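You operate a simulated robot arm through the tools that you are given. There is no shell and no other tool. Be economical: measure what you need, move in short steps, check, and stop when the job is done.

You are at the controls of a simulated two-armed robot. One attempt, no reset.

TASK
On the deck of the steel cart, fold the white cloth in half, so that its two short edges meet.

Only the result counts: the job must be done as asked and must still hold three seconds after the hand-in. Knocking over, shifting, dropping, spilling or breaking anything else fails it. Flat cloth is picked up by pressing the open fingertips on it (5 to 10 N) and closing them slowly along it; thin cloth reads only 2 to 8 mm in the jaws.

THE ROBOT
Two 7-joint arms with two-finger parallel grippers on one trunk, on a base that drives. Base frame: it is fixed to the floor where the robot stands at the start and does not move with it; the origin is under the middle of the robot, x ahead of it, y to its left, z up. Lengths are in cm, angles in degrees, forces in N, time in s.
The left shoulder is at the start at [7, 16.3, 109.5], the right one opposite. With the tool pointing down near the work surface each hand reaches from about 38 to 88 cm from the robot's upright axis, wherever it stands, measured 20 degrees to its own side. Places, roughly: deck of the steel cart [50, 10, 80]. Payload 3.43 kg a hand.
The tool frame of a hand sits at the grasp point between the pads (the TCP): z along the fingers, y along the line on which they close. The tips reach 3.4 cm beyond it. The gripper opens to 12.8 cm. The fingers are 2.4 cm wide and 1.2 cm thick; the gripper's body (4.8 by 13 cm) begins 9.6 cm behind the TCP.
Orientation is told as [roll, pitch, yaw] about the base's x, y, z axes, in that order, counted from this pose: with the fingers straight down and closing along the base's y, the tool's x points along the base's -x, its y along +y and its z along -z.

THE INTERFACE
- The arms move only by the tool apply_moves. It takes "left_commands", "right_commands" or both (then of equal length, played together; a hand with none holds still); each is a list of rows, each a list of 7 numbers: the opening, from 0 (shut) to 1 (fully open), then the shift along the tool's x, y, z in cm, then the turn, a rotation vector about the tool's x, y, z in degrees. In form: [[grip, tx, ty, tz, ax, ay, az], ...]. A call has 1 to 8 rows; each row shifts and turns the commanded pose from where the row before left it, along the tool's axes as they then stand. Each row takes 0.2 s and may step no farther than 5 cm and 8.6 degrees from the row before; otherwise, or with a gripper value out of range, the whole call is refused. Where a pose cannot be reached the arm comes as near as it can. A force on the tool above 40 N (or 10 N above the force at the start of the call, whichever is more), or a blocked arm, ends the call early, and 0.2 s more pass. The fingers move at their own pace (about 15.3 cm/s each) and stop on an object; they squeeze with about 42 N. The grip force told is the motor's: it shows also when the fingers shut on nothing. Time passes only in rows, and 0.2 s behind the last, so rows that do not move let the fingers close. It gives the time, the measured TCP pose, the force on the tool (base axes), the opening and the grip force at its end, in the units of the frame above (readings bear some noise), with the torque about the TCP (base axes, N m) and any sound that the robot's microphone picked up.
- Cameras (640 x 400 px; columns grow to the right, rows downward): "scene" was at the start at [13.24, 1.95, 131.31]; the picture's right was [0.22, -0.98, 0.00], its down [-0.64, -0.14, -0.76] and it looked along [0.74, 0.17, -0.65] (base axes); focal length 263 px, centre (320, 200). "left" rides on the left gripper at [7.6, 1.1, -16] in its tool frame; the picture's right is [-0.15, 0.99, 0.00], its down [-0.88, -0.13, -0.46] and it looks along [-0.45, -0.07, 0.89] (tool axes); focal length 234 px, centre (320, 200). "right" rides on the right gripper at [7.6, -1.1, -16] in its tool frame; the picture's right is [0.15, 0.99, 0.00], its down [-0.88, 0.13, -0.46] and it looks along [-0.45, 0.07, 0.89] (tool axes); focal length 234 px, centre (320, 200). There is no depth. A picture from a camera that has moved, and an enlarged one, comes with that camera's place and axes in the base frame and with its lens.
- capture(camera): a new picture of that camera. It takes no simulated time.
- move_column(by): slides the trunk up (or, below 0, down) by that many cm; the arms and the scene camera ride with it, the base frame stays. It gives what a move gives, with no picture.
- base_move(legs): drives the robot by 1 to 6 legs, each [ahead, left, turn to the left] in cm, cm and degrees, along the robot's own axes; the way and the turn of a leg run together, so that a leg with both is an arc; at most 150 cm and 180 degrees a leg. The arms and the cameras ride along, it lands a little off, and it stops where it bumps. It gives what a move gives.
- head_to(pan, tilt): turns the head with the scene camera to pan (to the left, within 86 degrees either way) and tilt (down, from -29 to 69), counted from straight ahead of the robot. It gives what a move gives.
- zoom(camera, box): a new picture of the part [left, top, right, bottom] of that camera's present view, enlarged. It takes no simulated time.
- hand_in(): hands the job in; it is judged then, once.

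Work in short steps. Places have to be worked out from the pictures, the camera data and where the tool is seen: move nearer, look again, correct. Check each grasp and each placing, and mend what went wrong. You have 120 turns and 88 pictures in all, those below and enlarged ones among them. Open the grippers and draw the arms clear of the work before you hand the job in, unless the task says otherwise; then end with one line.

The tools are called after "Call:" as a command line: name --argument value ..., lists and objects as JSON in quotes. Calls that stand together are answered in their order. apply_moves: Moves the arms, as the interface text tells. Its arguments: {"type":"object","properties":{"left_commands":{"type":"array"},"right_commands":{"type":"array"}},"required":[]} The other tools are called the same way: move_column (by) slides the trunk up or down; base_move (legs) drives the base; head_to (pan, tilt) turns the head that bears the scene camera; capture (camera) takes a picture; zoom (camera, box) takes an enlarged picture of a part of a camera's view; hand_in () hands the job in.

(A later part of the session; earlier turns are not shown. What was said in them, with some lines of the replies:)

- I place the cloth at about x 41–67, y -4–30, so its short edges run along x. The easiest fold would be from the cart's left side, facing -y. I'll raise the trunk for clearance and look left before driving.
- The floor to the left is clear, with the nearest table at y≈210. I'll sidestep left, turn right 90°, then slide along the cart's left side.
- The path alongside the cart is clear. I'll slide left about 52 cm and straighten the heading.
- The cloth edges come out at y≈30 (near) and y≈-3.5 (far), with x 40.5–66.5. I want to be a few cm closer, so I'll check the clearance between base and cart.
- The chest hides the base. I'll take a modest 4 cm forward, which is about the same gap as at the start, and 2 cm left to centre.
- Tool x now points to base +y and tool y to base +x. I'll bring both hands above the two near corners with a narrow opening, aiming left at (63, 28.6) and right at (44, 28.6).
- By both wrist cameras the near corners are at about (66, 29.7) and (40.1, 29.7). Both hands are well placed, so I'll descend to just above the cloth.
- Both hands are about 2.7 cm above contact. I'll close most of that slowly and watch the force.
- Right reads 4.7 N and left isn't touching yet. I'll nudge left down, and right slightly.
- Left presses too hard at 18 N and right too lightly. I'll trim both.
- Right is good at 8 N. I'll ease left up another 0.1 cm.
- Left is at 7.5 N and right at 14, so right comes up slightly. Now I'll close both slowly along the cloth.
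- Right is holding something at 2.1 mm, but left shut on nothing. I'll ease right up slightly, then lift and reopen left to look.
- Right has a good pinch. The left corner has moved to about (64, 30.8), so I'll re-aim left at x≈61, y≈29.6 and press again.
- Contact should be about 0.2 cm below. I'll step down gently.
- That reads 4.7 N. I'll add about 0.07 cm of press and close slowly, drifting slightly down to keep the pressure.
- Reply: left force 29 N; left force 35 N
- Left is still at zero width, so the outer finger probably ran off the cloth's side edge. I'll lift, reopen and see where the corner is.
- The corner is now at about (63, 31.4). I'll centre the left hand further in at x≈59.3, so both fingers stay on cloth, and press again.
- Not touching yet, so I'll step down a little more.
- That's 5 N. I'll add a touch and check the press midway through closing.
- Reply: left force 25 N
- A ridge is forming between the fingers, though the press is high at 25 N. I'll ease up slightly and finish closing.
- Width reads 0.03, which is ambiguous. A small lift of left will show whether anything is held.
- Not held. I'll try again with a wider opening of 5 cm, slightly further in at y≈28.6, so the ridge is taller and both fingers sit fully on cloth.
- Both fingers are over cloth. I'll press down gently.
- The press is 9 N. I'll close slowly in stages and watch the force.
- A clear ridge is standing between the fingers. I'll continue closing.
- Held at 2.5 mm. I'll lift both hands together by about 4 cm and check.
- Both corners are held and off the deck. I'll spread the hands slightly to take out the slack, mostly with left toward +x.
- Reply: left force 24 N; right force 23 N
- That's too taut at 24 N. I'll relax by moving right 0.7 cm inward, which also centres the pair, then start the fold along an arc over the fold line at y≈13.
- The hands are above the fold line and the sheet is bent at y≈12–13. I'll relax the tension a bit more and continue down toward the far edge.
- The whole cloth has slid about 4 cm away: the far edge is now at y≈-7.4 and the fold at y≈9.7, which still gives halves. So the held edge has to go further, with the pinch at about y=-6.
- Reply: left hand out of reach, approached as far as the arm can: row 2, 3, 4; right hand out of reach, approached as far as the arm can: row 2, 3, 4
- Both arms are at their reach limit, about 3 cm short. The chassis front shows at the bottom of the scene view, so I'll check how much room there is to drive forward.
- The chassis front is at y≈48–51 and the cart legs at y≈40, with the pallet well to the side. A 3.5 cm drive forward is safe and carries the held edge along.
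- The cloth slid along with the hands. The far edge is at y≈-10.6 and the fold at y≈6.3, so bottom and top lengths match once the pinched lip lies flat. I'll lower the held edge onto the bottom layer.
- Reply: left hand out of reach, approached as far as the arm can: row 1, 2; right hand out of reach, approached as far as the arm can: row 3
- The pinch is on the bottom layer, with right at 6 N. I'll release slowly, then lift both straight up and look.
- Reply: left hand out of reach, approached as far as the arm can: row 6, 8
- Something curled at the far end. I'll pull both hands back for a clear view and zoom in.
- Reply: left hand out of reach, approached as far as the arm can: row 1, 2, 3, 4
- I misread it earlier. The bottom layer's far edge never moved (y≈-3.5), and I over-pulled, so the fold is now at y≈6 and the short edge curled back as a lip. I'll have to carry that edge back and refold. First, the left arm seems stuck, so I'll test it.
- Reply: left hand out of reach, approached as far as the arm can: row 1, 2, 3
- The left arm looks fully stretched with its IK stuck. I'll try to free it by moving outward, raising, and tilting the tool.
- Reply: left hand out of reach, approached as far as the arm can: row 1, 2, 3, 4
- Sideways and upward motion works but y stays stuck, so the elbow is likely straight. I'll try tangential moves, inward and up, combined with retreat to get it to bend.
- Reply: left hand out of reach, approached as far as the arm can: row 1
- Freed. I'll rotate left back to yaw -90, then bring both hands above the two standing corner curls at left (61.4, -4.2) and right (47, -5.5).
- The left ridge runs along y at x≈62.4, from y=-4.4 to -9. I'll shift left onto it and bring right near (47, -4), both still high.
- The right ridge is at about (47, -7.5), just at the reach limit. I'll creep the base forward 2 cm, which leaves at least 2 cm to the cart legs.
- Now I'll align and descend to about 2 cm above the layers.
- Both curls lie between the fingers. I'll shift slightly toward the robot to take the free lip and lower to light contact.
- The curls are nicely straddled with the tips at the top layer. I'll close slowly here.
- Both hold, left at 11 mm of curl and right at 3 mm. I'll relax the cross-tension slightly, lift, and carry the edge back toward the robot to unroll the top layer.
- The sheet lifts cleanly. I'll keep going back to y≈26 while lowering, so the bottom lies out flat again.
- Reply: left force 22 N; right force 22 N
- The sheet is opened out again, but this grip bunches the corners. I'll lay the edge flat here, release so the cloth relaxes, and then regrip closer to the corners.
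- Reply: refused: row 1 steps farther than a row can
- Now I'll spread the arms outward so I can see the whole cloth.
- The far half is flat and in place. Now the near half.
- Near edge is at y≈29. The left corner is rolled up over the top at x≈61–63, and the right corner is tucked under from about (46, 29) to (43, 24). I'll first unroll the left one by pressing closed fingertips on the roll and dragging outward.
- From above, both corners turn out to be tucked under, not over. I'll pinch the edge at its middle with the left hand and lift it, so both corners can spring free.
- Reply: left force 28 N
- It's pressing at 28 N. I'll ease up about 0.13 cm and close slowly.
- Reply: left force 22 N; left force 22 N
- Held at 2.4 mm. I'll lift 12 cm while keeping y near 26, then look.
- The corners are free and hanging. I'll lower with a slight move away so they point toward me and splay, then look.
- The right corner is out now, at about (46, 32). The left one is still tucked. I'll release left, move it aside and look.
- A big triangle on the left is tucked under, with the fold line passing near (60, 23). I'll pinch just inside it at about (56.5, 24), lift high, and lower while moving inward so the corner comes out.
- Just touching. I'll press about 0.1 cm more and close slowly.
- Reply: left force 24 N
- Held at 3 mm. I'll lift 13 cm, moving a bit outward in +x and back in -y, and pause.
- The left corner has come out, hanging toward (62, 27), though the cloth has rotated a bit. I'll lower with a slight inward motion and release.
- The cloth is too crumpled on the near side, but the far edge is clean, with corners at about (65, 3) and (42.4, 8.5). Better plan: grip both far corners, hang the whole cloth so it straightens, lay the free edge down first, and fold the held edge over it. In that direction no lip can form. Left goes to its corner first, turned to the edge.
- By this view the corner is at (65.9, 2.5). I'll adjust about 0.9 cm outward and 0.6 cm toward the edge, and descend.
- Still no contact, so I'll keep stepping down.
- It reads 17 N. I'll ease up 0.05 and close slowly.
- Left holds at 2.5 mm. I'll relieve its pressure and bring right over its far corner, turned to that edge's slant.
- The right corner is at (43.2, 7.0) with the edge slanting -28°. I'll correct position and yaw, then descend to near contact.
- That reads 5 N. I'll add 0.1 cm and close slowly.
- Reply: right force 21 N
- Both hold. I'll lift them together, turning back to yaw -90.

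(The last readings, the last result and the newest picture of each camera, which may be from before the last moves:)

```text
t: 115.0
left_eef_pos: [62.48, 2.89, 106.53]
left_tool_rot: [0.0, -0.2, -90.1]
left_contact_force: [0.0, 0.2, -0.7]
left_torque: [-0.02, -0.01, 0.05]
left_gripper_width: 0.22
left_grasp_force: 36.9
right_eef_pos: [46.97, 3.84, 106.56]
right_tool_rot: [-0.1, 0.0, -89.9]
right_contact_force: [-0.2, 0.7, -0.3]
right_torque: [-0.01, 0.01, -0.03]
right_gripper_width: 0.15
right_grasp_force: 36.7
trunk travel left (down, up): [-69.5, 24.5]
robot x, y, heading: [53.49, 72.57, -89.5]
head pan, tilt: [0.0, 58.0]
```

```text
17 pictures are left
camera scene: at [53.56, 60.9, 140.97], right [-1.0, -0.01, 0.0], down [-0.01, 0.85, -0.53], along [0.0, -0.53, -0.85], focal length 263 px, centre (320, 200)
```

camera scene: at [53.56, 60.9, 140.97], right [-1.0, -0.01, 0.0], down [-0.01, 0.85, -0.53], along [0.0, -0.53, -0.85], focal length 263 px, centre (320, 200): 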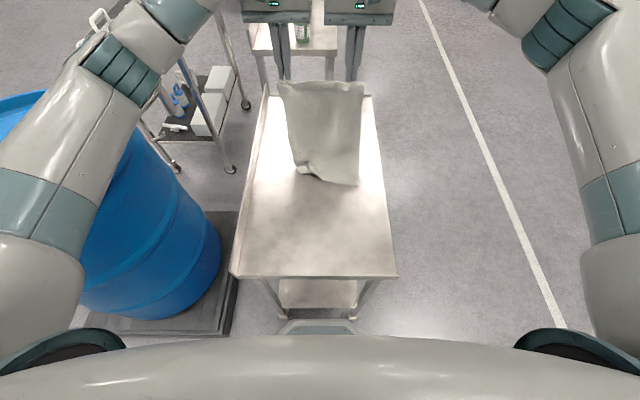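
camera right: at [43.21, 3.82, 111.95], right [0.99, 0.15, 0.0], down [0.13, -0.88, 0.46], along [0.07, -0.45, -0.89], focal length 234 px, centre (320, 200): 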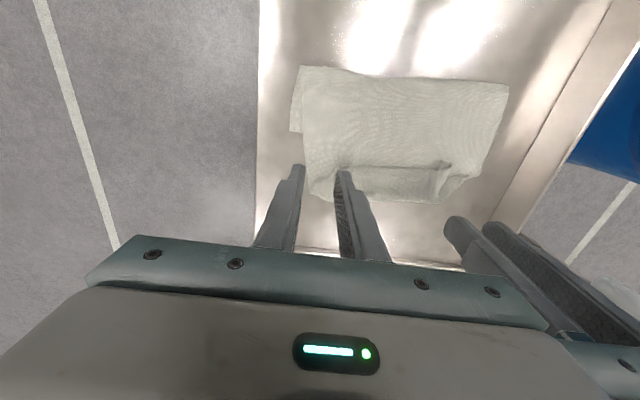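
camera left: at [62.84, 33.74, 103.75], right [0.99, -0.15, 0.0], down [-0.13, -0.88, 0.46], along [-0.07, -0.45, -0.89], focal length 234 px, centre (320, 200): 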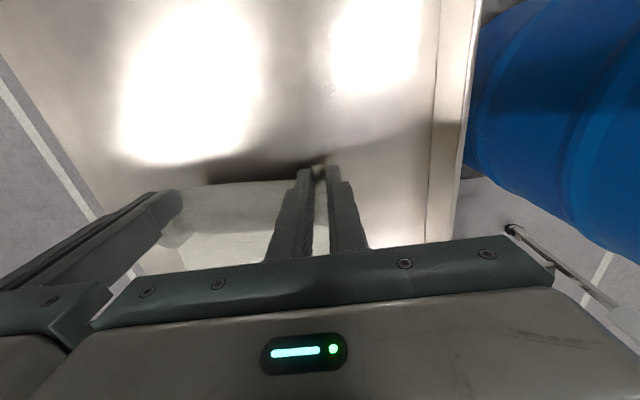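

Excellent. Both corners are held and the cloth is opening up. I'll raise it another 13 cm so it hangs free.

Call:
apply_moves --left_commands '[[0, 0, 0, -3, 0, 0, 0], [0, 0, 0, -3, 0, 0, 0], [0, 0, 0, -3, 0, 0, 0], [0, 0, 0, -3, 0, 0, 0], [0, 0, 0, -2, 0, 0, 0], [0, 0, 0, 0, 0, 0, 0], [0, 0, 0, 0, 0, 0, 0]]' --right_commands '[[0, -0.5, 0, -3, 0, 0, 0], [0, -0.4, 0, -3, 0, 0, 0], [0, 0, 0, -3, 0, 0, 0], [0, 0, 0, -3, 0, 0, 0], [0, 0, 0, -2, 0, 0, 0], [0, 0, 0, 0, 0, 0, 0], [0, 0, 0, 0, 0, 0, 0]]'

Call:
head_to --pan 0 --tilt 48

Call:
zoom --camera "scene" --box '[224, 80, 416, 240]'

```text
t: 116.6
left_eef_pos: [62.13, 2.93, 120.61]
left_tool_rot: [-0.1, 0.0, -90.0]
left_contact_force: [0.3, 0.5, 0.6]
left_torque: [-0.03, -0.03, 0.02]
left_gripper_width: 0.26
left_grasp_force: 37.0
right_eef_pos: [46.85, 2.82, 120.63]
right_tool_rot: [0.0, 0.0, -90.0]
right_contact_force: [0.0, -0.2, -0.4]
right_torque: [0.0, 0.01, -0.03]
right_gripper_width: 0.15
right_grasp_force: 36.2
trunk travel left (down, up): [-69.5, 24.5]
robot x, y, heading: [53.63, 72.89, -89.4]
head pan, tilt: [0.0, 58.0]
```

```text
t: 117.3
left_eef_pos: [62.14, 2.82, 120.72]
left_tool_rot: [-0.1, -0.1, -90.0]
left_contact_force: [0.0, 0.6, 0.1]
left_torque: [-0.03, -0.01, 0.02]
left_gripper_width: 0.25
left_grasp_force: 37.3
right_eef_pos: [46.84, 2.74, 120.56]
right_tool_rot: [0.1, 0.0, -90.0]
right_contact_force: [0.0, -0.2, 0.3]
right_torque: [-0.02, 0.0, -0.04]
right_gripper_width: 0.13
right_grasp_force: 36.5
trunk travel left (down, up): [-69.5, 24.5]
robot x, y, heading: [53.31, 72.56, -89.4]
head pan, tilt: [0.0, 48.0]
```

```text
2.50 times, centred on (320, 160) of scene
camera zoom: at [53.52, 59.81, 142.26], right [-1.0, -0.01, 0.0], down [-0.01, 0.74, -0.67], along [0.01, -0.67, -0.74], focal length 657 px, centre (320, 300)
```

zoom: 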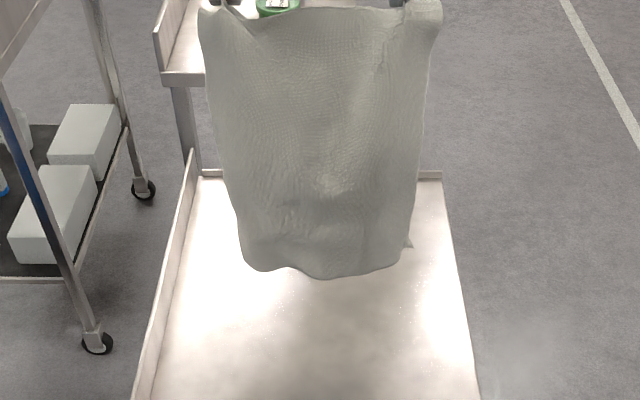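

The cloth hangs straight, with its bottom edge about 5 cm above the deck near y≈3. I'll lower while moving toward me, so the free edge trails at the far side and the lower half lays out.

Call:
apply_moves --left_commands '[[0, 0.3, 0, 2, 0, 0, 0], [0, 0.5, 0, 2, 0, 0, 0], [0, 1.5, 0, 2, 0, 0, 0], [0, 2, 0, 2, 0, 0, 0], [0, 2, 0, 2, 0, 0, 0], [0, 2, 0, 2, 0, 0, 0], [0, 2, 0, 2, 0, 0, 0], [0, 2, 0, 2, 0, 0, 0]]' --right_commands '[[0, 0.3, 0, 2, 0, 0, 0], [0, 0.5, 0, 2, 0, 0, 0], [0, 1.5, 0, 2, 0, 0, 0], [0, 2, 0, 2, 0, 0, 0], [0, 2, 0, 2, 0, 0, 0], [0, 2, 0, 2, 0, 0, 0], [0, 2, 0, 2, 0, 0, 0], [0, 2, 0, 2, 0, 0, 0]]'

Call:
zoom --camera "scene" --box '[224, 60, 416, 220]'

Call:
capture --camera "left"

```text
t: 119.1
left_eef_pos: [62.13, 14.96, 104.68]
left_tool_rot: [0.0, -0.1, -90.0]
left_contact_force: [-0.5, -0.2, 0.2]
left_torque: [-0.01, 0.0, 0.03]
left_gripper_width: 0.24
left_grasp_force: 37.4
right_eef_pos: [47.05, 14.87, 104.38]
right_tool_rot: [0.1, 0.0, -90.0]
right_contact_force: [0.2, -0.6, 0.5]
right_torque: [-0.01, 0.0, -0.05]
right_gripper_width: 0.17
right_grasp_force: 36.0
trunk travel left (down, up): [-69.5, 24.5]
robot x, y, heading: [53.4, 72.66, -89.4]
head pan, tilt: [0.0, 48.0]
```

```text
2.50 times, centred on (320, 140) of scene
camera zoom: at [53.51, 59.83, 142.28], right [-1.0, -0.01, 0.0], down [-0.01, 0.74, -0.67], along [0.01, -0.67, -0.74], focal length 657 px, centre (320, 350)
```

zoom: 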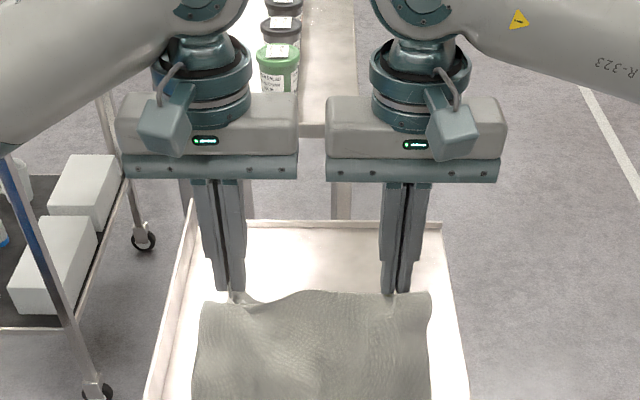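

```text
14 pictures are left
camera left: at [63.25, 22.63, 120.7], right [0.99, -0.15, 0.0], down [-0.13, -0.88, 0.46], along [-0.07, -0.45, -0.89], focal length 234 px, centre (320, 200)
```

left: 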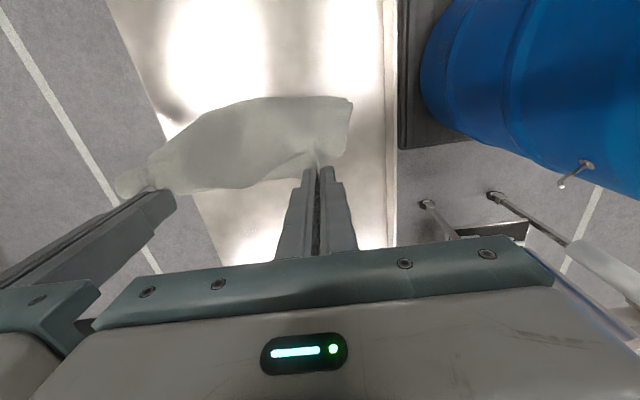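

Call:
zoom --camera "scene" --box '[240, 160, 400, 270]'

```text
3.64 times, centred on (320, 215) of scene
camera zoom: at [53.51, 59.83, 142.28], right [-1.0, -0.01, 0.0], down [-0.01, 0.74, -0.67], along [0.01, -0.67, -0.74], focal length 956 px, centre (320, 146)
```

zoom: 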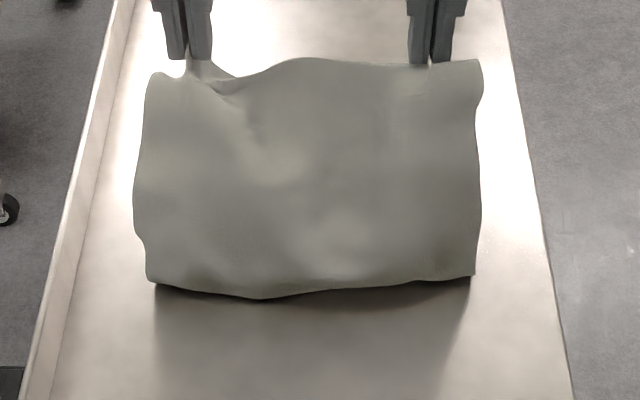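

The fold is spanning the full width, x 42–66, at about y≈19, with the free edge underneath at roughly y≈4. Now I'll lower the held edge back toward the far side and check where the bottom edge shows.

Call:
apply_moves --left_commands '[[0, 0, 0, 2, 0, 0, 0], [0, -0.5, 0, 2, 0, 0, 0], [0, -1, 0, 2, 0, 0, 0], [0, -1.5, 0, 2.2, 0, 0, 0], [0, -1.8, 0, 2.2, 0, 0, 0], [0, 0, 0, 0, 0, 0, 0]]' --right_commands '[[0, 0, 0, 2, 0, 0, 0], [0, -0.5, 0, 2, 0, 0, 0], [0, -1, 0, 2, 0, 0, 0], [0, -1.5, 0, 2.2, 0, 0, 0], [0, -1.8, 0, 2.2, 0, 0, 0], [0, 0, 0, 0, 0, 0, 0]]'

Call:
capture --camera "left"

Call:
zoom --camera "scene" --box '[240, 130, 400, 240]'

```text
t: 120.5
left_eef_pos: [62.18, 10.26, 94.28]
left_tool_rot: [0.0, -0.1, -89.9]
left_contact_force: [0.2, 0.0, 0.1]
left_torque: [0.01, 0.01, 0.02]
left_gripper_width: 0.23
left_grasp_force: 37.0
right_eef_pos: [46.9, 10.43, 94.29]
right_tool_rot: [-0.1, -0.1, -90.0]
right_contact_force: [-0.2, 0.4, 0.3]
right_torque: [-0.01, 0.04, 0.02]
right_gripper_width: 0.16
right_grasp_force: 36.0
trunk travel left (down, up): [-69.5, 24.5]
robot x, y, heading: [53.65, 72.75, -89.5]
head pan, tilt: [0.0, 48.0]
```

```text
12 pictures are left
camera left: at [63.42, 17.89, 110.32], right [0.99, -0.15, 0.0], down [-0.13, -0.88, 0.46], along [-0.07, -0.45, -0.89], focal length 234 px, centre (320, 200)
```

left: 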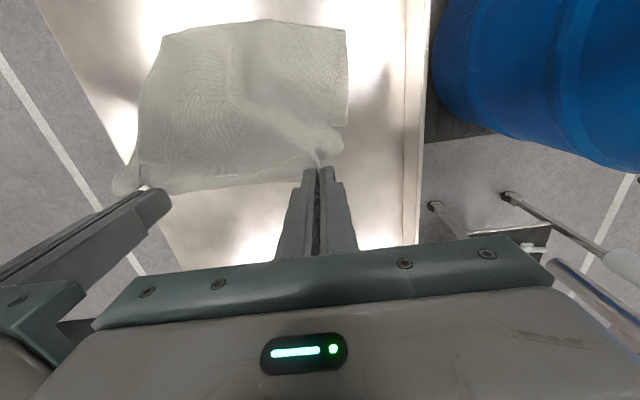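

```text
3.64 times, centred on (320, 185) of scene
camera zoom: at [53.52, 59.91, 142.28], right [-1.0, -0.01, 0.0], down [-0.01, 0.74, -0.67], along [0.01, -0.67, -0.74], focal length 956 px, centre (320, 254)
```

zoom: 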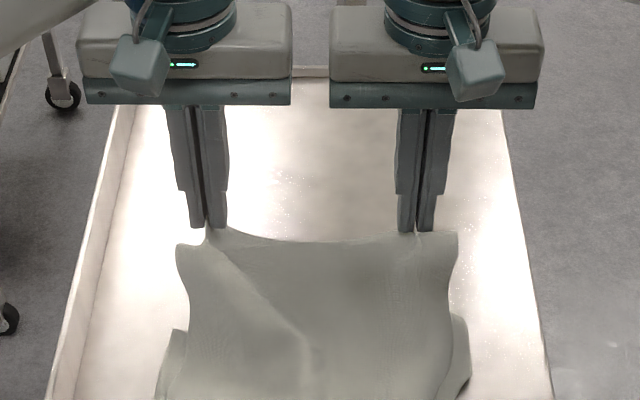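

The bottom edge corners show at y≈11–12 with the fold at y≈22, so I need the fold near y≈28.5. I'll carry the held edge up and toward me so more of the bottom lays out.

Call:
apply_moves --left_commands '[[0, 2, 0, -2, 0, 0, 0], [0, 2.5, 0, -1.5, 0, 0, 0], [0, 3, 0, -0.5, 0, 0, 0], [0, 3, 0, 0, 0, 0, 0], [0, 3, 0, 0.5, 0, 0, 0], [0, 2, 0, 1, 0, 0, 0], [0, 0, 0, 0, 0, 0, 0]]' --right_commands '[[0, 2, 0, -2, 0, 0, 0], [0, 2.5, 0, -1.5, 0, 0, 0], [0, 3, 0, -0.5, 0, 0, 0], [0, 3, 0, 0, 0, 0, 0], [0, 3, 0, 0.5, 0, 0, 0], [0, 2, 0, 1, 0, 0, 0], [0, 0, 0, 0, 0, 0, 0]]'

Call:
capture --camera "left"

```text
t: 122.1
left_eef_pos: [62.06, 25.81, 96.78]
left_tool_rot: [0.0, -0.1, -90.0]
left_contact_force: [0.0, -0.1, 0.0]
left_torque: [-0.02, -0.01, 0.03]
left_gripper_width: 0.26
left_grasp_force: 37.3
right_eef_pos: [47.22, 25.96, 96.77]
right_tool_rot: [0.0, 0.1, -90.0]
right_contact_force: [0.6, 0.1, -0.7]
right_torque: [-0.03, 0.02, -0.03]
right_gripper_width: 0.16
right_grasp_force: 36.4
trunk travel left (down, up): [-69.5, 24.5]
robot x, y, heading: [53.26, 72.72, -89.5]
head pan, tilt: [0.0, 48.0]
```

```text
10 pictures are left
camera left: at [63.39, 33.45, 112.81], right [0.99, -0.15, 0.0], down [-0.13, -0.88, 0.46], along [-0.07, -0.45, -0.89], focal length 234 px, centre (320, 200)
```

left: 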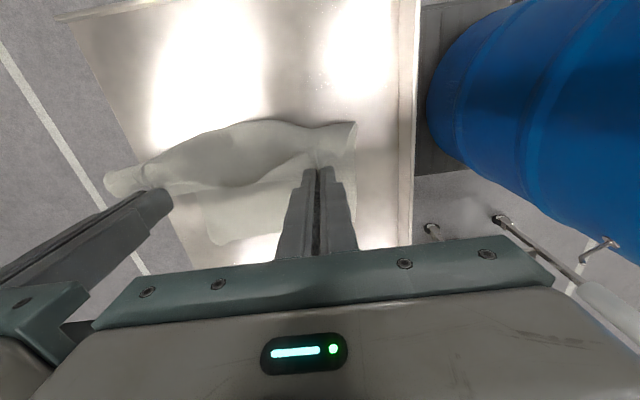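

The bottom edge is visible at y≈11 and the bulge is at y≈30. Now I'll arc the held edge back over toward y≈12.5 and lower.

Call:
apply_moves --left_commands '[[0, -2.5, 0, -0.3, 0, 0, 0], [0, -2.5, 0, 0.3, 0, 0, 0], [0, -2.4, 0, 1.0, 0, 0, 0], [0, -2.0, 0, 1.7, 0, 0, 0], [0, -1.7, 0, 2.0, 0, 0, 0], [0, -1.3, 0, 2.2, 0, 0, 0], [0, -0.7, 0, 2.0, 0, 0, 0], [0, 0, 0, 0, 0, 0, 0]]' --right_commands '[[0, -2.5, 0, -0.3, 0, 0, 0], [0, -2.5, 0, 0.3, 0, 0, 0], [0, -2.4, 0, 1.0, 0, 0, 0], [0, -2.0, 0, 1.7, 0, 0, 0], [0, -1.7, 0, 2.0, 0, 0, 0], [0, -1.3, 0, 2.2, 0, 0, 0], [0, -0.7, 0, 2.0, 0, 0, 0], [0, 0, 0, 0, 0, 0, 0]]'

Call:
capture --camera "left"

```text
t: 123.9
left_eef_pos: [62.01, 12.7, 87.86]
left_tool_rot: [0.0, -0.1, -90.1]
left_contact_force: [-0.5, 0.2, -1.1]
left_torque: [-0.01, 0.01, 0.03]
left_gripper_width: 0.29
left_grasp_force: 37.1
right_eef_pos: [47.05, 12.65, 87.45]
right_tool_rot: [0.0, -0.1, -90.1]
right_contact_force: [0.1, 0.3, -0.3]
right_torque: [-0.04, 0.01, -0.04]
right_gripper_width: 0.16
right_grasp_force: 36.8
trunk travel left (down, up): [-69.5, 24.5]
robot x, y, heading: [53.27, 72.61, -89.5]
head pan, tilt: [0.0, 48.0]
```

```text
9 pictures are left
camera left: at [63.15, 20.32, 103.87], right [0.99, -0.15, 0.0], down [-0.13, -0.88, 0.46], along [-0.07, -0.45, -0.89], focal length 234 px, centre (320, 200)
```

left: 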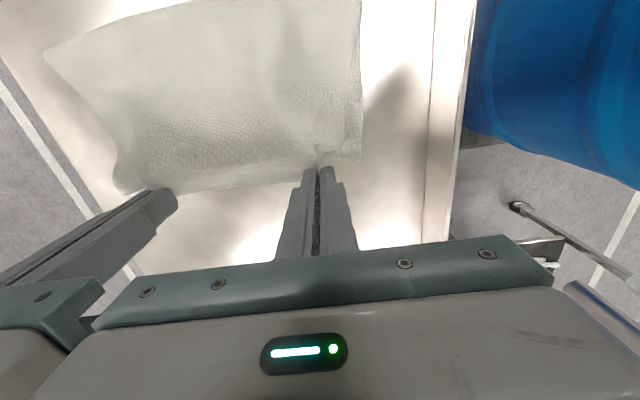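

The bottom-left corner shows at (66, 12.4) and right is at about y=11. The held edge lies just about over it, so I'll lower onto the bottom layer with left backing off 0.5 cm.

Call:
apply_moves --left_commands '[[0, 0.3, 0.1, 1.2, 0, 0, 0], [0, 0.2, 0.1, 1.2, 0, 0, 0], [0, 0, 0, 0.8, 0, 0, 0], [0, 0, 0, 0.3, 0, 0, 0], [0, 0, 0, 0, 0, 0, 0]]' --right_commands '[[0, 0, -0.1, 1.1, 0, 0, 0], [0, 0, -0.1, 1.1, 0, 0, 0], [0, 0, 0, 0.7, 0, 0, 0], [0, 0, 0, 0.3, 0, 0, 0], [0, 0, 0, 0, 0, 0, 0]]'

Call:
zoom --camera "scene" --box '[240, 130, 400, 240]'

```text
t: 125.1
left_eef_pos: [62.35, 13.27, 84.35]
left_tool_rot: [0.0, -0.2, -90.0]
left_contact_force: [-0.6, -0.8, 0.0]
left_torque: [0.01, -0.02, 0.05]
left_gripper_width: 0.28
left_grasp_force: 37.1
right_eef_pos: [46.73, 12.72, 84.45]
right_tool_rot: [-0.1, 0.0, -90.0]
right_contact_force: [0.4, 0.4, 0.5]
right_torque: [-0.02, 0.06, -0.03]
right_gripper_width: 0.16
right_grasp_force: 36.6
trunk travel left (down, up): [-69.5, 24.5]
robot x, y, heading: [53.56, 72.32, -89.7]
head pan, tilt: [0.0, 48.0]
```

```text
3.64 times, centred on (320, 185) of scene
camera zoom: at [53.52, 59.85, 142.27], right [-1.0, -0.01, 0.0], down [-0.01, 0.74, -0.67], along [0.01, -0.67, -0.74], focal length 956 px, centre (320, 254)
```

zoom: 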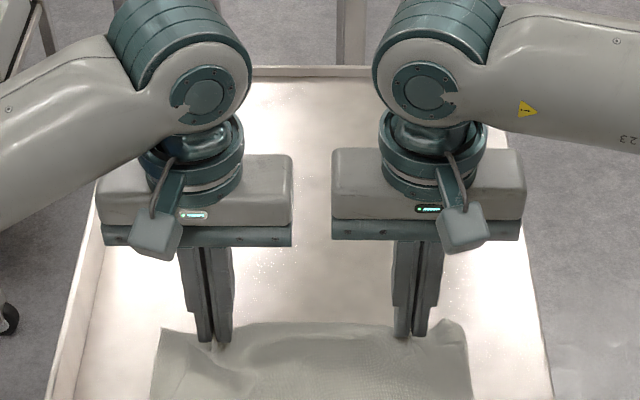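

It's low enough. I'll release slowly, lift straight up and move the arms outward.

Call:
apply_moves --left_commands '[[0.05, 0, 0, 0, 0, 0, 0], [0.12, 0, 0, 0, 0, 0, 0], [0.2, 0, 0, 0, 0, 0, 0], [0.25, 0, 0, -0.5, 0, 0, 0], [0.25, 0, 0, -2, 0, 0, 0], [0.25, 0, 0, -4, 0, 0, 0], [0.25, 0, 0, -4, 0, 0, 0], [0.25, 0, 4, -2, 0, 0, 0]]' --right_commands '[[0.05, 0, 0, 0, 0, 0, 0], [0.12, 0, 0, 0, 0, 0, 0], [0.2, 0, 0, 0, 0, 0, 0], [0.25, 0, 0, -0.5, 0, 0, 0], [0.25, 0, 0, -2, 0, 0, 0], [0.25, 0, 0, -4, 0, 0, 0], [0.25, 0, 0, -4, 0, 0, 0], [0.25, 0, -4, -2, 0, 0, 0]]'

Call:
apply_moves --left_commands '[[0.2, 0, 4.5, 0, 0, 0, 0], [0.2, 0, 4.5, 0, 0, 0, 0], [0.2, 0, 4, 0, 0, 0, 0]]' --right_commands '[[0.2, 0, -4.5, 0, 0, 0, 0], [0.2, 0, -4.5, 0, 0, 0, 0], [0.2, 0, -4, 0, 0, 0, 0]]'

Call:
zoom --camera "scene" --box '[240, 180, 400, 280]'

```text
t: 126.9
left_eef_pos: [66.62, 13.49, 96.74]
left_tool_rot: [-0.1, -0.2, -90.0]
left_contact_force: [-0.4, -0.4, -0.3]
left_torque: [-0.03, 0.04, 0.03]
left_gripper_width: 3.18
left_grasp_force: 0.1
right_eef_pos: [42.85, 12.61, 96.95]
right_tool_rot: [0.0, -0.1, -90.0]
right_contact_force: [-0.3, 0.4, 0.7]
right_torque: [-0.04, -0.02, -0.01]
right_gripper_width: 3.18
right_grasp_force: 0.0
trunk travel left (down, up): [-69.5, 24.5]
robot x, y, heading: [53.73, 72.71, -89.6]
head pan, tilt: [0.0, 48.0]
```

```text
t: 127.7
left_eef_pos: [79.84, 13.54, 97.02]
left_tool_rot: [0.0, 0.0, -90.1]
left_contact_force: [-0.1, -0.6, 0.5]
left_torque: [-0.03, 0.03, 0.02]
left_gripper_width: 2.54
left_grasp_force: 0.1
right_eef_pos: [29.63, 12.67, 96.72]
right_tool_rot: [0.1, -0.1, -89.9]
right_contact_force: [0.2, -0.5, 0.0]
right_torque: [0.0, 0.04, -0.01]
right_gripper_width: 2.56
right_grasp_force: 0.1
trunk travel left (down, up): [-69.5, 24.5]
robot x, y, heading: [53.48, 72.35, -89.7]
head pan, tilt: [0.0, 48.0]
```

```text
4.00 times, centred on (320, 230) of scene
camera zoom: at [53.5, 59.88, 142.28], right [-1.0, -0.01, 0.0], down [-0.01, 0.74, -0.67], along [0.01, -0.67, -0.74], focal length 1051 px, centre (320, 80)
```

zoom: 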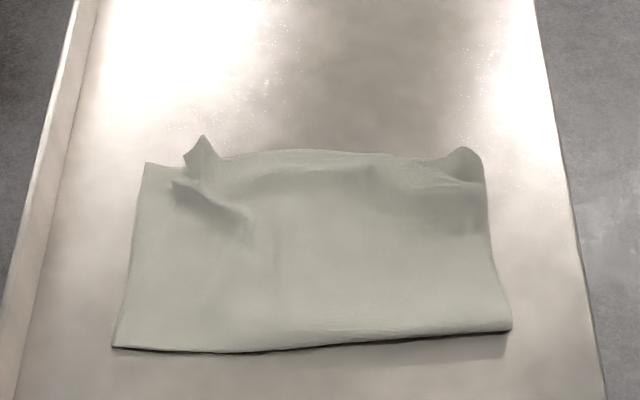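

Very good. The cloth is folded with the edges meeting and only two small pinch ridges left near the top corners, at about (62.5, 13.6) and (44, 14). I'll smooth them by lightly sweeping closed fingertips outward.

Call:
apply_moves --left_commands '[[0, 0.2, -3.9, 0, 0, 0, 0], [0, 0.2, -3.9, 0, 0, 0, 0], [0, 0.2, -3.9, 0, 0, 0, 0], [0, 0, -3.9, 0, 0, 0, 0], [0, 0, -3.7, 0, 0, 0, 0], [0, 0, 0, 4, 0, 0, 0], [0, 0, 0, 4, 0, 0, 0], [0, 0, 0, 3, 0, 0, 0]]' --right_commands '[[0, 0.3, 3.4, 0, 0, 0, 0], [0, 0.3, 3.4, 0, 0, 0, 0], [0, 0.3, 3.4, 0, 0, 0, 0], [0, 0.3, 3.4, 0, 0, 0, 0], [0, 0, 3.3, 0, 0, 0, 0], [0, 0, 0, 4, 0, 0, 0], [0, 0, 0, 4, 0, 0, 0], [0, 0, 0, 3, 0, 0, 0]]'

Call:
apply_moves --left_commands '[[0, 0, 0, 1, 0, 0, 0], [0, 0, 0, 0.5, 0, 0, 0], [0, 0, 0, 0, 0, 0, 0]]' --right_commands '[[0, 0, 0, 1, 0, 0, 0], [0, 0, 0, 0.5, 0, 0, 0], [0, 0, 0, 0, 0, 0, 0]]'

Call:
zoom --camera "left" --box '[160, 60, 480, 260]'

```text
t: 129.5
left_eef_pos: [59.96, 13.82, 86.06]
left_tool_rot: [0.0, -0.1, -90.1]
left_contact_force: [0.0, 0.0, 0.1]
left_torque: [-0.01, 0.03, 0.01]
left_gripper_width: 0.0
left_grasp_force: 32.8
right_eef_pos: [46.68, 13.82, 85.67]
right_tool_rot: [0.0, 0.0, -90.0]
right_contact_force: [0.5, -0.2, 0.0]
right_torque: [0.01, -0.01, -0.04]
right_gripper_width: 0.0
right_grasp_force: 33.2
trunk travel left (down, up): [-69.5, 24.5]
robot x, y, heading: [53.26, 72.73, -89.4]
head pan, tilt: [0.0, 48.0]
```

```text
t: 130.3
left_eef_pos: [60.02, 13.82, 84.39]
left_tool_rot: [0.0, -0.1, -90.0]
left_contact_force: [0.4, 0.3, -0.9]
left_torque: [0.01, 0.01, 0.0]
left_gripper_width: 0.01
left_grasp_force: 33.0
right_eef_pos: [46.69, 13.93, 84.3]
right_tool_rot: [-0.1, -0.1, -90.0]
right_contact_force: [0.9, -1.0, -0.4]
right_torque: [0.02, 0.0, 0.0]
right_gripper_width: 0.0
right_grasp_force: 33.2
trunk travel left (down, up): [-69.5, 24.5]
robot x, y, heading: [53.48, 72.77, -89.5]
head pan, tilt: [0.0, 48.0]
```

```text
2.00 times, centred on (320, 160) of left
camera zoom: at [61.19, 21.46, 100.44], right [0.99, -0.15, 0.0], down [-0.13, -0.88, 0.46], along [-0.07, -0.45, -0.89], focal length 468 px, centre (320, 280)
```

zoom: 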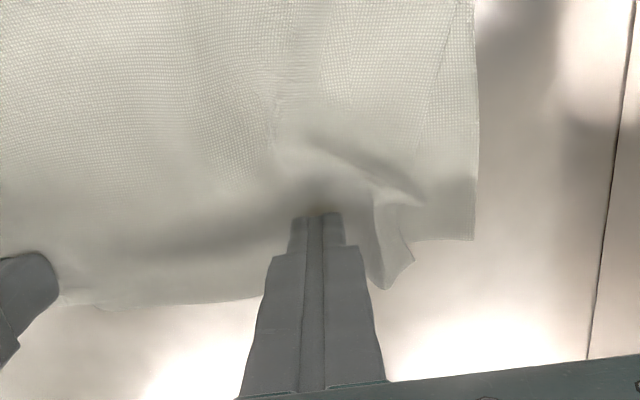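

The ridge is just outward of the left fingertip. I'll lower 0.3 cm and sweep both outward about 6 cm.

Call:
apply_moves --left_commands '[[0, 0, 0, 0.3, 0, 0, 0], [0, 0, 0.8, 0, 0, 0, 0], [0, 0, 1, 0, 0, 0, 0], [0, 0, 1, 0, 0, 0, 0], [0, 0, 1, 0, 0, 0, 0], [0, 0, 1, 0, 0, 0, 0], [0, 0, 1, -0.2, 0, 0, 0], [0, 0, 1, -1, 0, 0, 0]]' --right_commands '[[0, 0, 0, 0.3, 0, 0, 0], [0, 0, -0.8, 0, 0, 0, 0], [0, 0, -1, 0, 0, 0, 0], [0, 0, -1, 0, 0, 0, 0], [0, 0, -1, 0, 0, 0, 0], [0, 0, -1, 0, 0, 0, 0], [0, 0, -1, -0.2, 0, 0, 0], [0, 0, -1, -1, 0, 0, 0]]'

Call:
apply_moves --left_commands '[[0, 0, 1, -3, 0, 0, 0], [0, 0, 3, -3, 0, 0, 0], [0, 0, 3, -3, 0, 0, 0], [0, 0, 3, 0, 0, 0, 0]]' --right_commands '[[0, 0, -1, -3, 0, 0, 0], [0, 0, -3, -3, 0, 0, 0], [0, 0, -3, -3, 0, 0, 0], [0, 0, -3, 0, 0, 0, 0]]'

Call:
zoom --camera "scene" --box '[240, 180, 400, 280]'

```text
t: 132.1
left_eef_pos: [66.88, 13.88, 85.13]
left_tool_rot: [0.0, -0.1, -90.0]
left_contact_force: [0.0, 0.0, 0.2]
left_torque: [-0.02, -0.02, -0.01]
left_gripper_width: 0.0
left_grasp_force: 32.8
right_eef_pos: [39.81, 13.8, 85.43]
right_tool_rot: [0.1, -0.1, -90.0]
right_contact_force: [-0.1, -0.1, -0.4]
right_torque: [0.0, 0.0, 0.0]
right_gripper_width: 0.0
right_grasp_force: 32.9
trunk travel left (down, up): [-69.5, 24.5]
robot x, y, heading: [53.47, 72.59, -89.7]
head pan, tilt: [0.0, 48.0]
```

```text
t: 133.1
left_eef_pos: [76.93, 14.07, 94.1]
left_tool_rot: [-0.1, -0.1, -90.0]
left_contact_force: [0.5, -0.2, -0.7]
left_torque: [0.0, -0.04, -0.02]
left_gripper_width: 0.0
left_grasp_force: 33.0
right_eef_pos: [29.67, 13.7, 94.42]
right_tool_rot: [0.1, -0.1, -89.9]
right_contact_force: [0.0, 0.5, 0.0]
right_torque: [-0.01, -0.01, 0.0]
right_gripper_width: 0.02
right_grasp_force: 32.6
trunk travel left (down, up): [-69.5, 24.5]
robot x, y, heading: [53.58, 72.5, -89.5]
head pan, tilt: [0.0, 48.0]
```

```text
4.00 times, centred on (320, 230) of scene
camera zoom: at [53.53, 59.85, 142.27], right [-1.0, -0.01, 0.0], down [-0.01, 0.74, -0.67], along [0.01, -0.67, -0.74], focal length 1051 px, centre (320, 80)
```

zoom: 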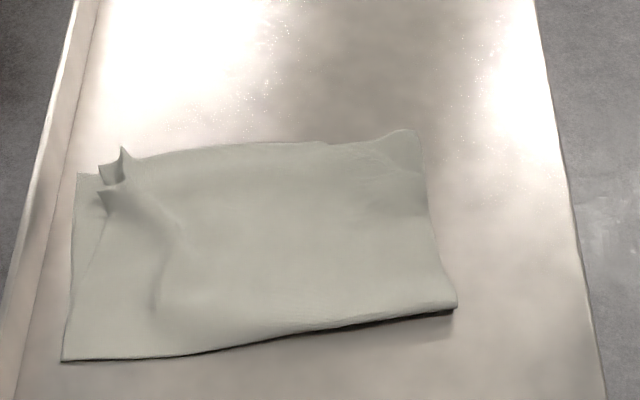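

The sweep moved the whole cloth about 4 cm sideways together, still on the deck, but the ridge remains. Better to undo the pinch: rest closed fingertips on each ridge and open them, so the spread pulls both ways with no net force.

Call:
apply_moves --left_commands '[[0, 0.1, -2.1, 0, 0, 0, 0], [0, 0, -2.1, 0, 0, 0, 0], [0, 0, -2.1, 0, 0, 0, 0], [0, 0, -2, 0, 0, 0, 0], [0, 0, 0, 3, 0, 0, 0], [0, 0, 0, 3, 0, 0, 0], [0, 0, 0, 2.5, 0, 0, 0], [0, 0, 0, 0.8, 0, 0, 0]]' --right_commands '[[0, 0, 4.7, 0, 0, 0, 0], [0, 0, 4.7, 0, 0, 0, 0], [0, 0, 4.7, 0, 0, 0, 0], [0, 0, 4.7, 0, 0, 0, 0], [0, 0, 0, 3, 0, 0, 0], [0, 0, 0, 3, 0, 0, 0], [0, 0, 0, 2.8, 0, 0, 0], [0, 0, 0, 0.8, 0, 0, 0]]'

Call:
apply_moves --left_commands '[[0, 0, 0, 0.7, 0, 0, 0], [0, 0, 0, 0.3, 0, 0, 0], [0, 0, 0, 0, 0, 0, 0]]' --right_commands '[[0, 0, 0, 0.7, 0, 0, 0], [0, 0, 0, 0.3, 0, 0, 0], [0, 0, 0, 0, 0, 0, 0]]'

```text
t: 134.9
left_eef_pos: [68.53, 13.88, 84.82]
left_tool_rot: [-0.1, -0.1, -90.0]
left_contact_force: [1.1, -0.1, 1.9]
left_torque: [-0.03, 0.02, -0.01]
left_gripper_width: 0.0
left_grasp_force: 33.3
right_eef_pos: [48.61, 13.81, 84.69]
right_tool_rot: [0.1, 0.0, -90.0]
right_contact_force: [0.5, -0.2, -0.4]
right_torque: [-0.03, -0.03, 0.02]
right_gripper_width: 0.01
right_grasp_force: 33.0
trunk travel left (down, up): [-69.5, 24.5]
robot x, y, heading: [53.64, 72.64, -89.3]
head pan, tilt: [0.0, 48.0]
```

```text
t: 135.7
left_eef_pos: [68.56, 13.87, 84.03]
left_tool_rot: [0.0, 0.0, -90.0]
left_contact_force: [0.1, 0.3, 0.1]
left_torque: [0.01, 0.02, -0.02]
left_gripper_width: 0.02
left_grasp_force: 33.2
right_eef_pos: [48.64, 13.8, 83.8]
right_tool_rot: [0.0, 0.0, -90.0]
right_contact_force: [0.0, -0.1, 1.3]
right_torque: [0.03, -0.05, 0.0]
right_gripper_width: 0.02
right_grasp_force: 32.9
trunk travel left (down, up): [-69.5, 24.5]
robot x, y, heading: [53.14, 72.91, -89.3]
head pan, tilt: [0.0, 48.0]
```

Near contact. I'll lower a touch more on left and spread the fingers slowly to about 4.5 cm on both.

Call:
apply_moves --left_commands '[[0, 0, 0, 0.3, 0, 0, 0], [0.05, 0, 0, 0, 0, 0, 0], [0.1, 0, 0, 0, 0, 0, 0], [0.16, 0, 0, 0, 0, 0, 0], [0.22, 0, 0, 0, 0, 0, 0], [0.28, 0, 0, 0, 0, 0, 0], [0.34, 0, 0, 0, 0, 0, 0], [0.38, 0, 0, 0, 0, 0, 0]]' --right_commands '[[0, 0, 0, 0.1, 0, 0, 0], [0.05, 0, 0, 0, 0, 0, 0], [0.1, 0, 0, 0, 0, 0, 0], [0.14, 0, 0, 0, 0, 0, 0], [0.18, 0, 0, 0, 0, 0, 0], [0.22, 0, 0, 0, 0, 0, 0], [0.26, 0, 0, 0, 0, 0, 0], [0.28, 0, 0, 0, 0, 0, 0]]'

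Call:
apply_moves --left_commands '[[0.38, 0, 0, -3, 0, 0, 0], [0.38, 0, 0, -4, 0, 0, 0], [0.38, 0, 3, -3, 0, 0, 0], [0.38, 0, 3, -3, 0, 0, 0], [0.38, 0, 4, 0, 0, 0, 0]]' --right_commands '[[0.28, 0, 0, -3, 0, 0, 0], [0.28, 0, 0, -4, 0, 0, 0], [0.28, 0, -4, -1, 0, 0, 0], [0.28, 0, -4, -1, 0, 0, 0], [0.28, 0, -4, 0, 0, 0, 0]]'

Call:
zoom --camera "scene" --box '[240, 180, 400, 280]'

```text
t: 137.5
left_eef_pos: [68.51, 13.87, 83.7]
left_tool_rot: [0.1, -0.2, -90.0]
left_contact_force: [-0.1, 0.0, 0.8]
left_torque: [0.02, -0.01, 0.0]
left_gripper_width: 4.88
left_grasp_force: 0.0
right_eef_pos: [48.64, 13.79, 83.62]
right_tool_rot: [0.1, -0.1, -89.9]
right_contact_force: [-2.0, -0.1, 6.0]
right_torque: [-0.04, -0.16, 0.03]
right_gripper_width: 3.54
right_grasp_force: 0.0
trunk travel left (down, up): [-69.5, 24.5]
robot x, y, heading: [53.48, 72.55, -89.2]
head pan, tilt: [0.0, 48.0]
```

```text
t: 138.7
left_eef_pos: [78.74, 13.99, 96.73]
left_tool_rot: [-0.1, -0.1, -90.1]
left_contact_force: [-0.2, 0.0, 0.6]
left_torque: [0.0, 0.0, -0.01]
left_gripper_width: 4.87
left_grasp_force: 0.0
right_eef_pos: [36.77, 13.63, 92.84]
right_tool_rot: [0.0, -0.1, -89.8]
right_contact_force: [0.8, -0.1, 0.1]
right_torque: [-0.03, -0.01, -0.04]
right_gripper_width: 3.6
right_grasp_force: 0.1
trunk travel left (down, up): [-69.5, 24.5]
robot x, y, heading: [53.49, 72.94, -89.6]
head pan, tilt: [0.0, 48.0]
```

```text
4.00 times, centred on (320, 230) of scene
camera zoom: at [53.55, 59.89, 142.28], right [-1.0, -0.01, 0.0], down [-0.01, 0.74, -0.67], along [0.01, -0.67, -0.74], focal length 1051 px, centre (320, 80)
```

zoom: 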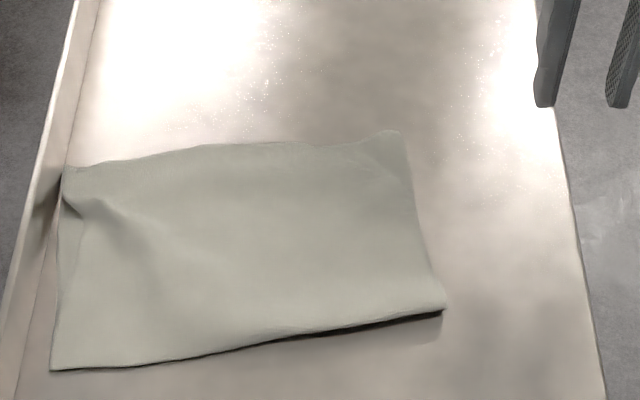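

The ridges are gone and the corners nearly coincide. I'll raise both arms clear with open grippers and take a close look at the meeting edges.

Call:
apply_moves --left_commands '[[0.7, 2, 2, -3, 0, 0, 0], [1, 3, 2, -3, 0, 0, 0], [1, 3, 0, -3, 0, 0, 0]]' --right_commands '[[0.7, 2, -2, -3, 0, 0, 0], [1, 3, -2, -3, 0, 0, 0], [1, 3, -2, -3, 0, 0, 0]]'

Call:
zoom --camera "scene" --box '[244, 205, 356, 275]'

```text
t: 139.5
left_eef_pos: [82.56, 22.15, 105.77]
left_tool_rot: [0.1, -0.1, -90.1]
left_contact_force: [0.3, 0.4, 0.5]
left_torque: [-0.01, 0.0, -0.01]
left_gripper_width: 12.79
left_grasp_force: 0.1
right_eef_pos: [30.48, 21.58, 101.95]
right_tool_rot: [0.1, -0.1, -90.0]
right_contact_force: [0.1, 0.5, 0.0]
right_torque: [-0.05, -0.03, 0.0]
right_gripper_width: 12.8
right_grasp_force: 0.0
trunk travel left (down, up): [-69.5, 24.5]
robot x, y, heading: [53.36, 72.88, -89.5]
head pan, tilt: [0.0, 48.0]
```

```text
5.71 times, centred on (300, 240) of scene
camera zoom: at [53.35, 60.04, 142.28], right [-1.0, -0.01, 0.0], down [-0.01, 0.74, -0.67], along [0.01, -0.67, -0.74], focal length 1502 px, centre (434, -29)
```

zoom: 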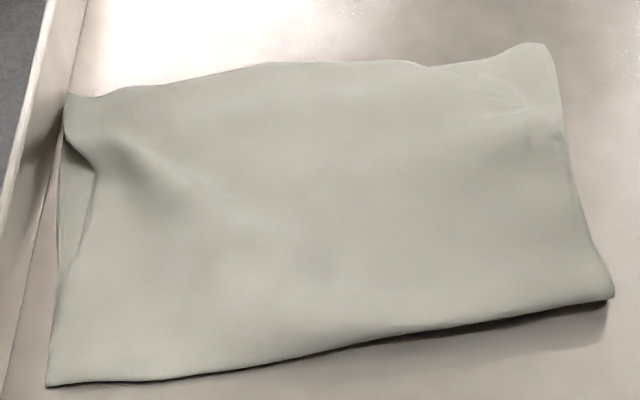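

The cloth lies folded in half with its short edges together and its corners within about a centimetre. Both arms are clear with grippers open, so I'm handing in.

Call:
hand_in

```text
The job is handed in.
```

I folded the white cloth in half on the cart deck with its short edges together, and handed the job in. The corners look to match within about a centimetre. It sits roughly 4 cm off its starting place to one side, close to the cart's raised rim, because smoothing the corners dragged it along. I saw nothing else get shifted or knocked over.
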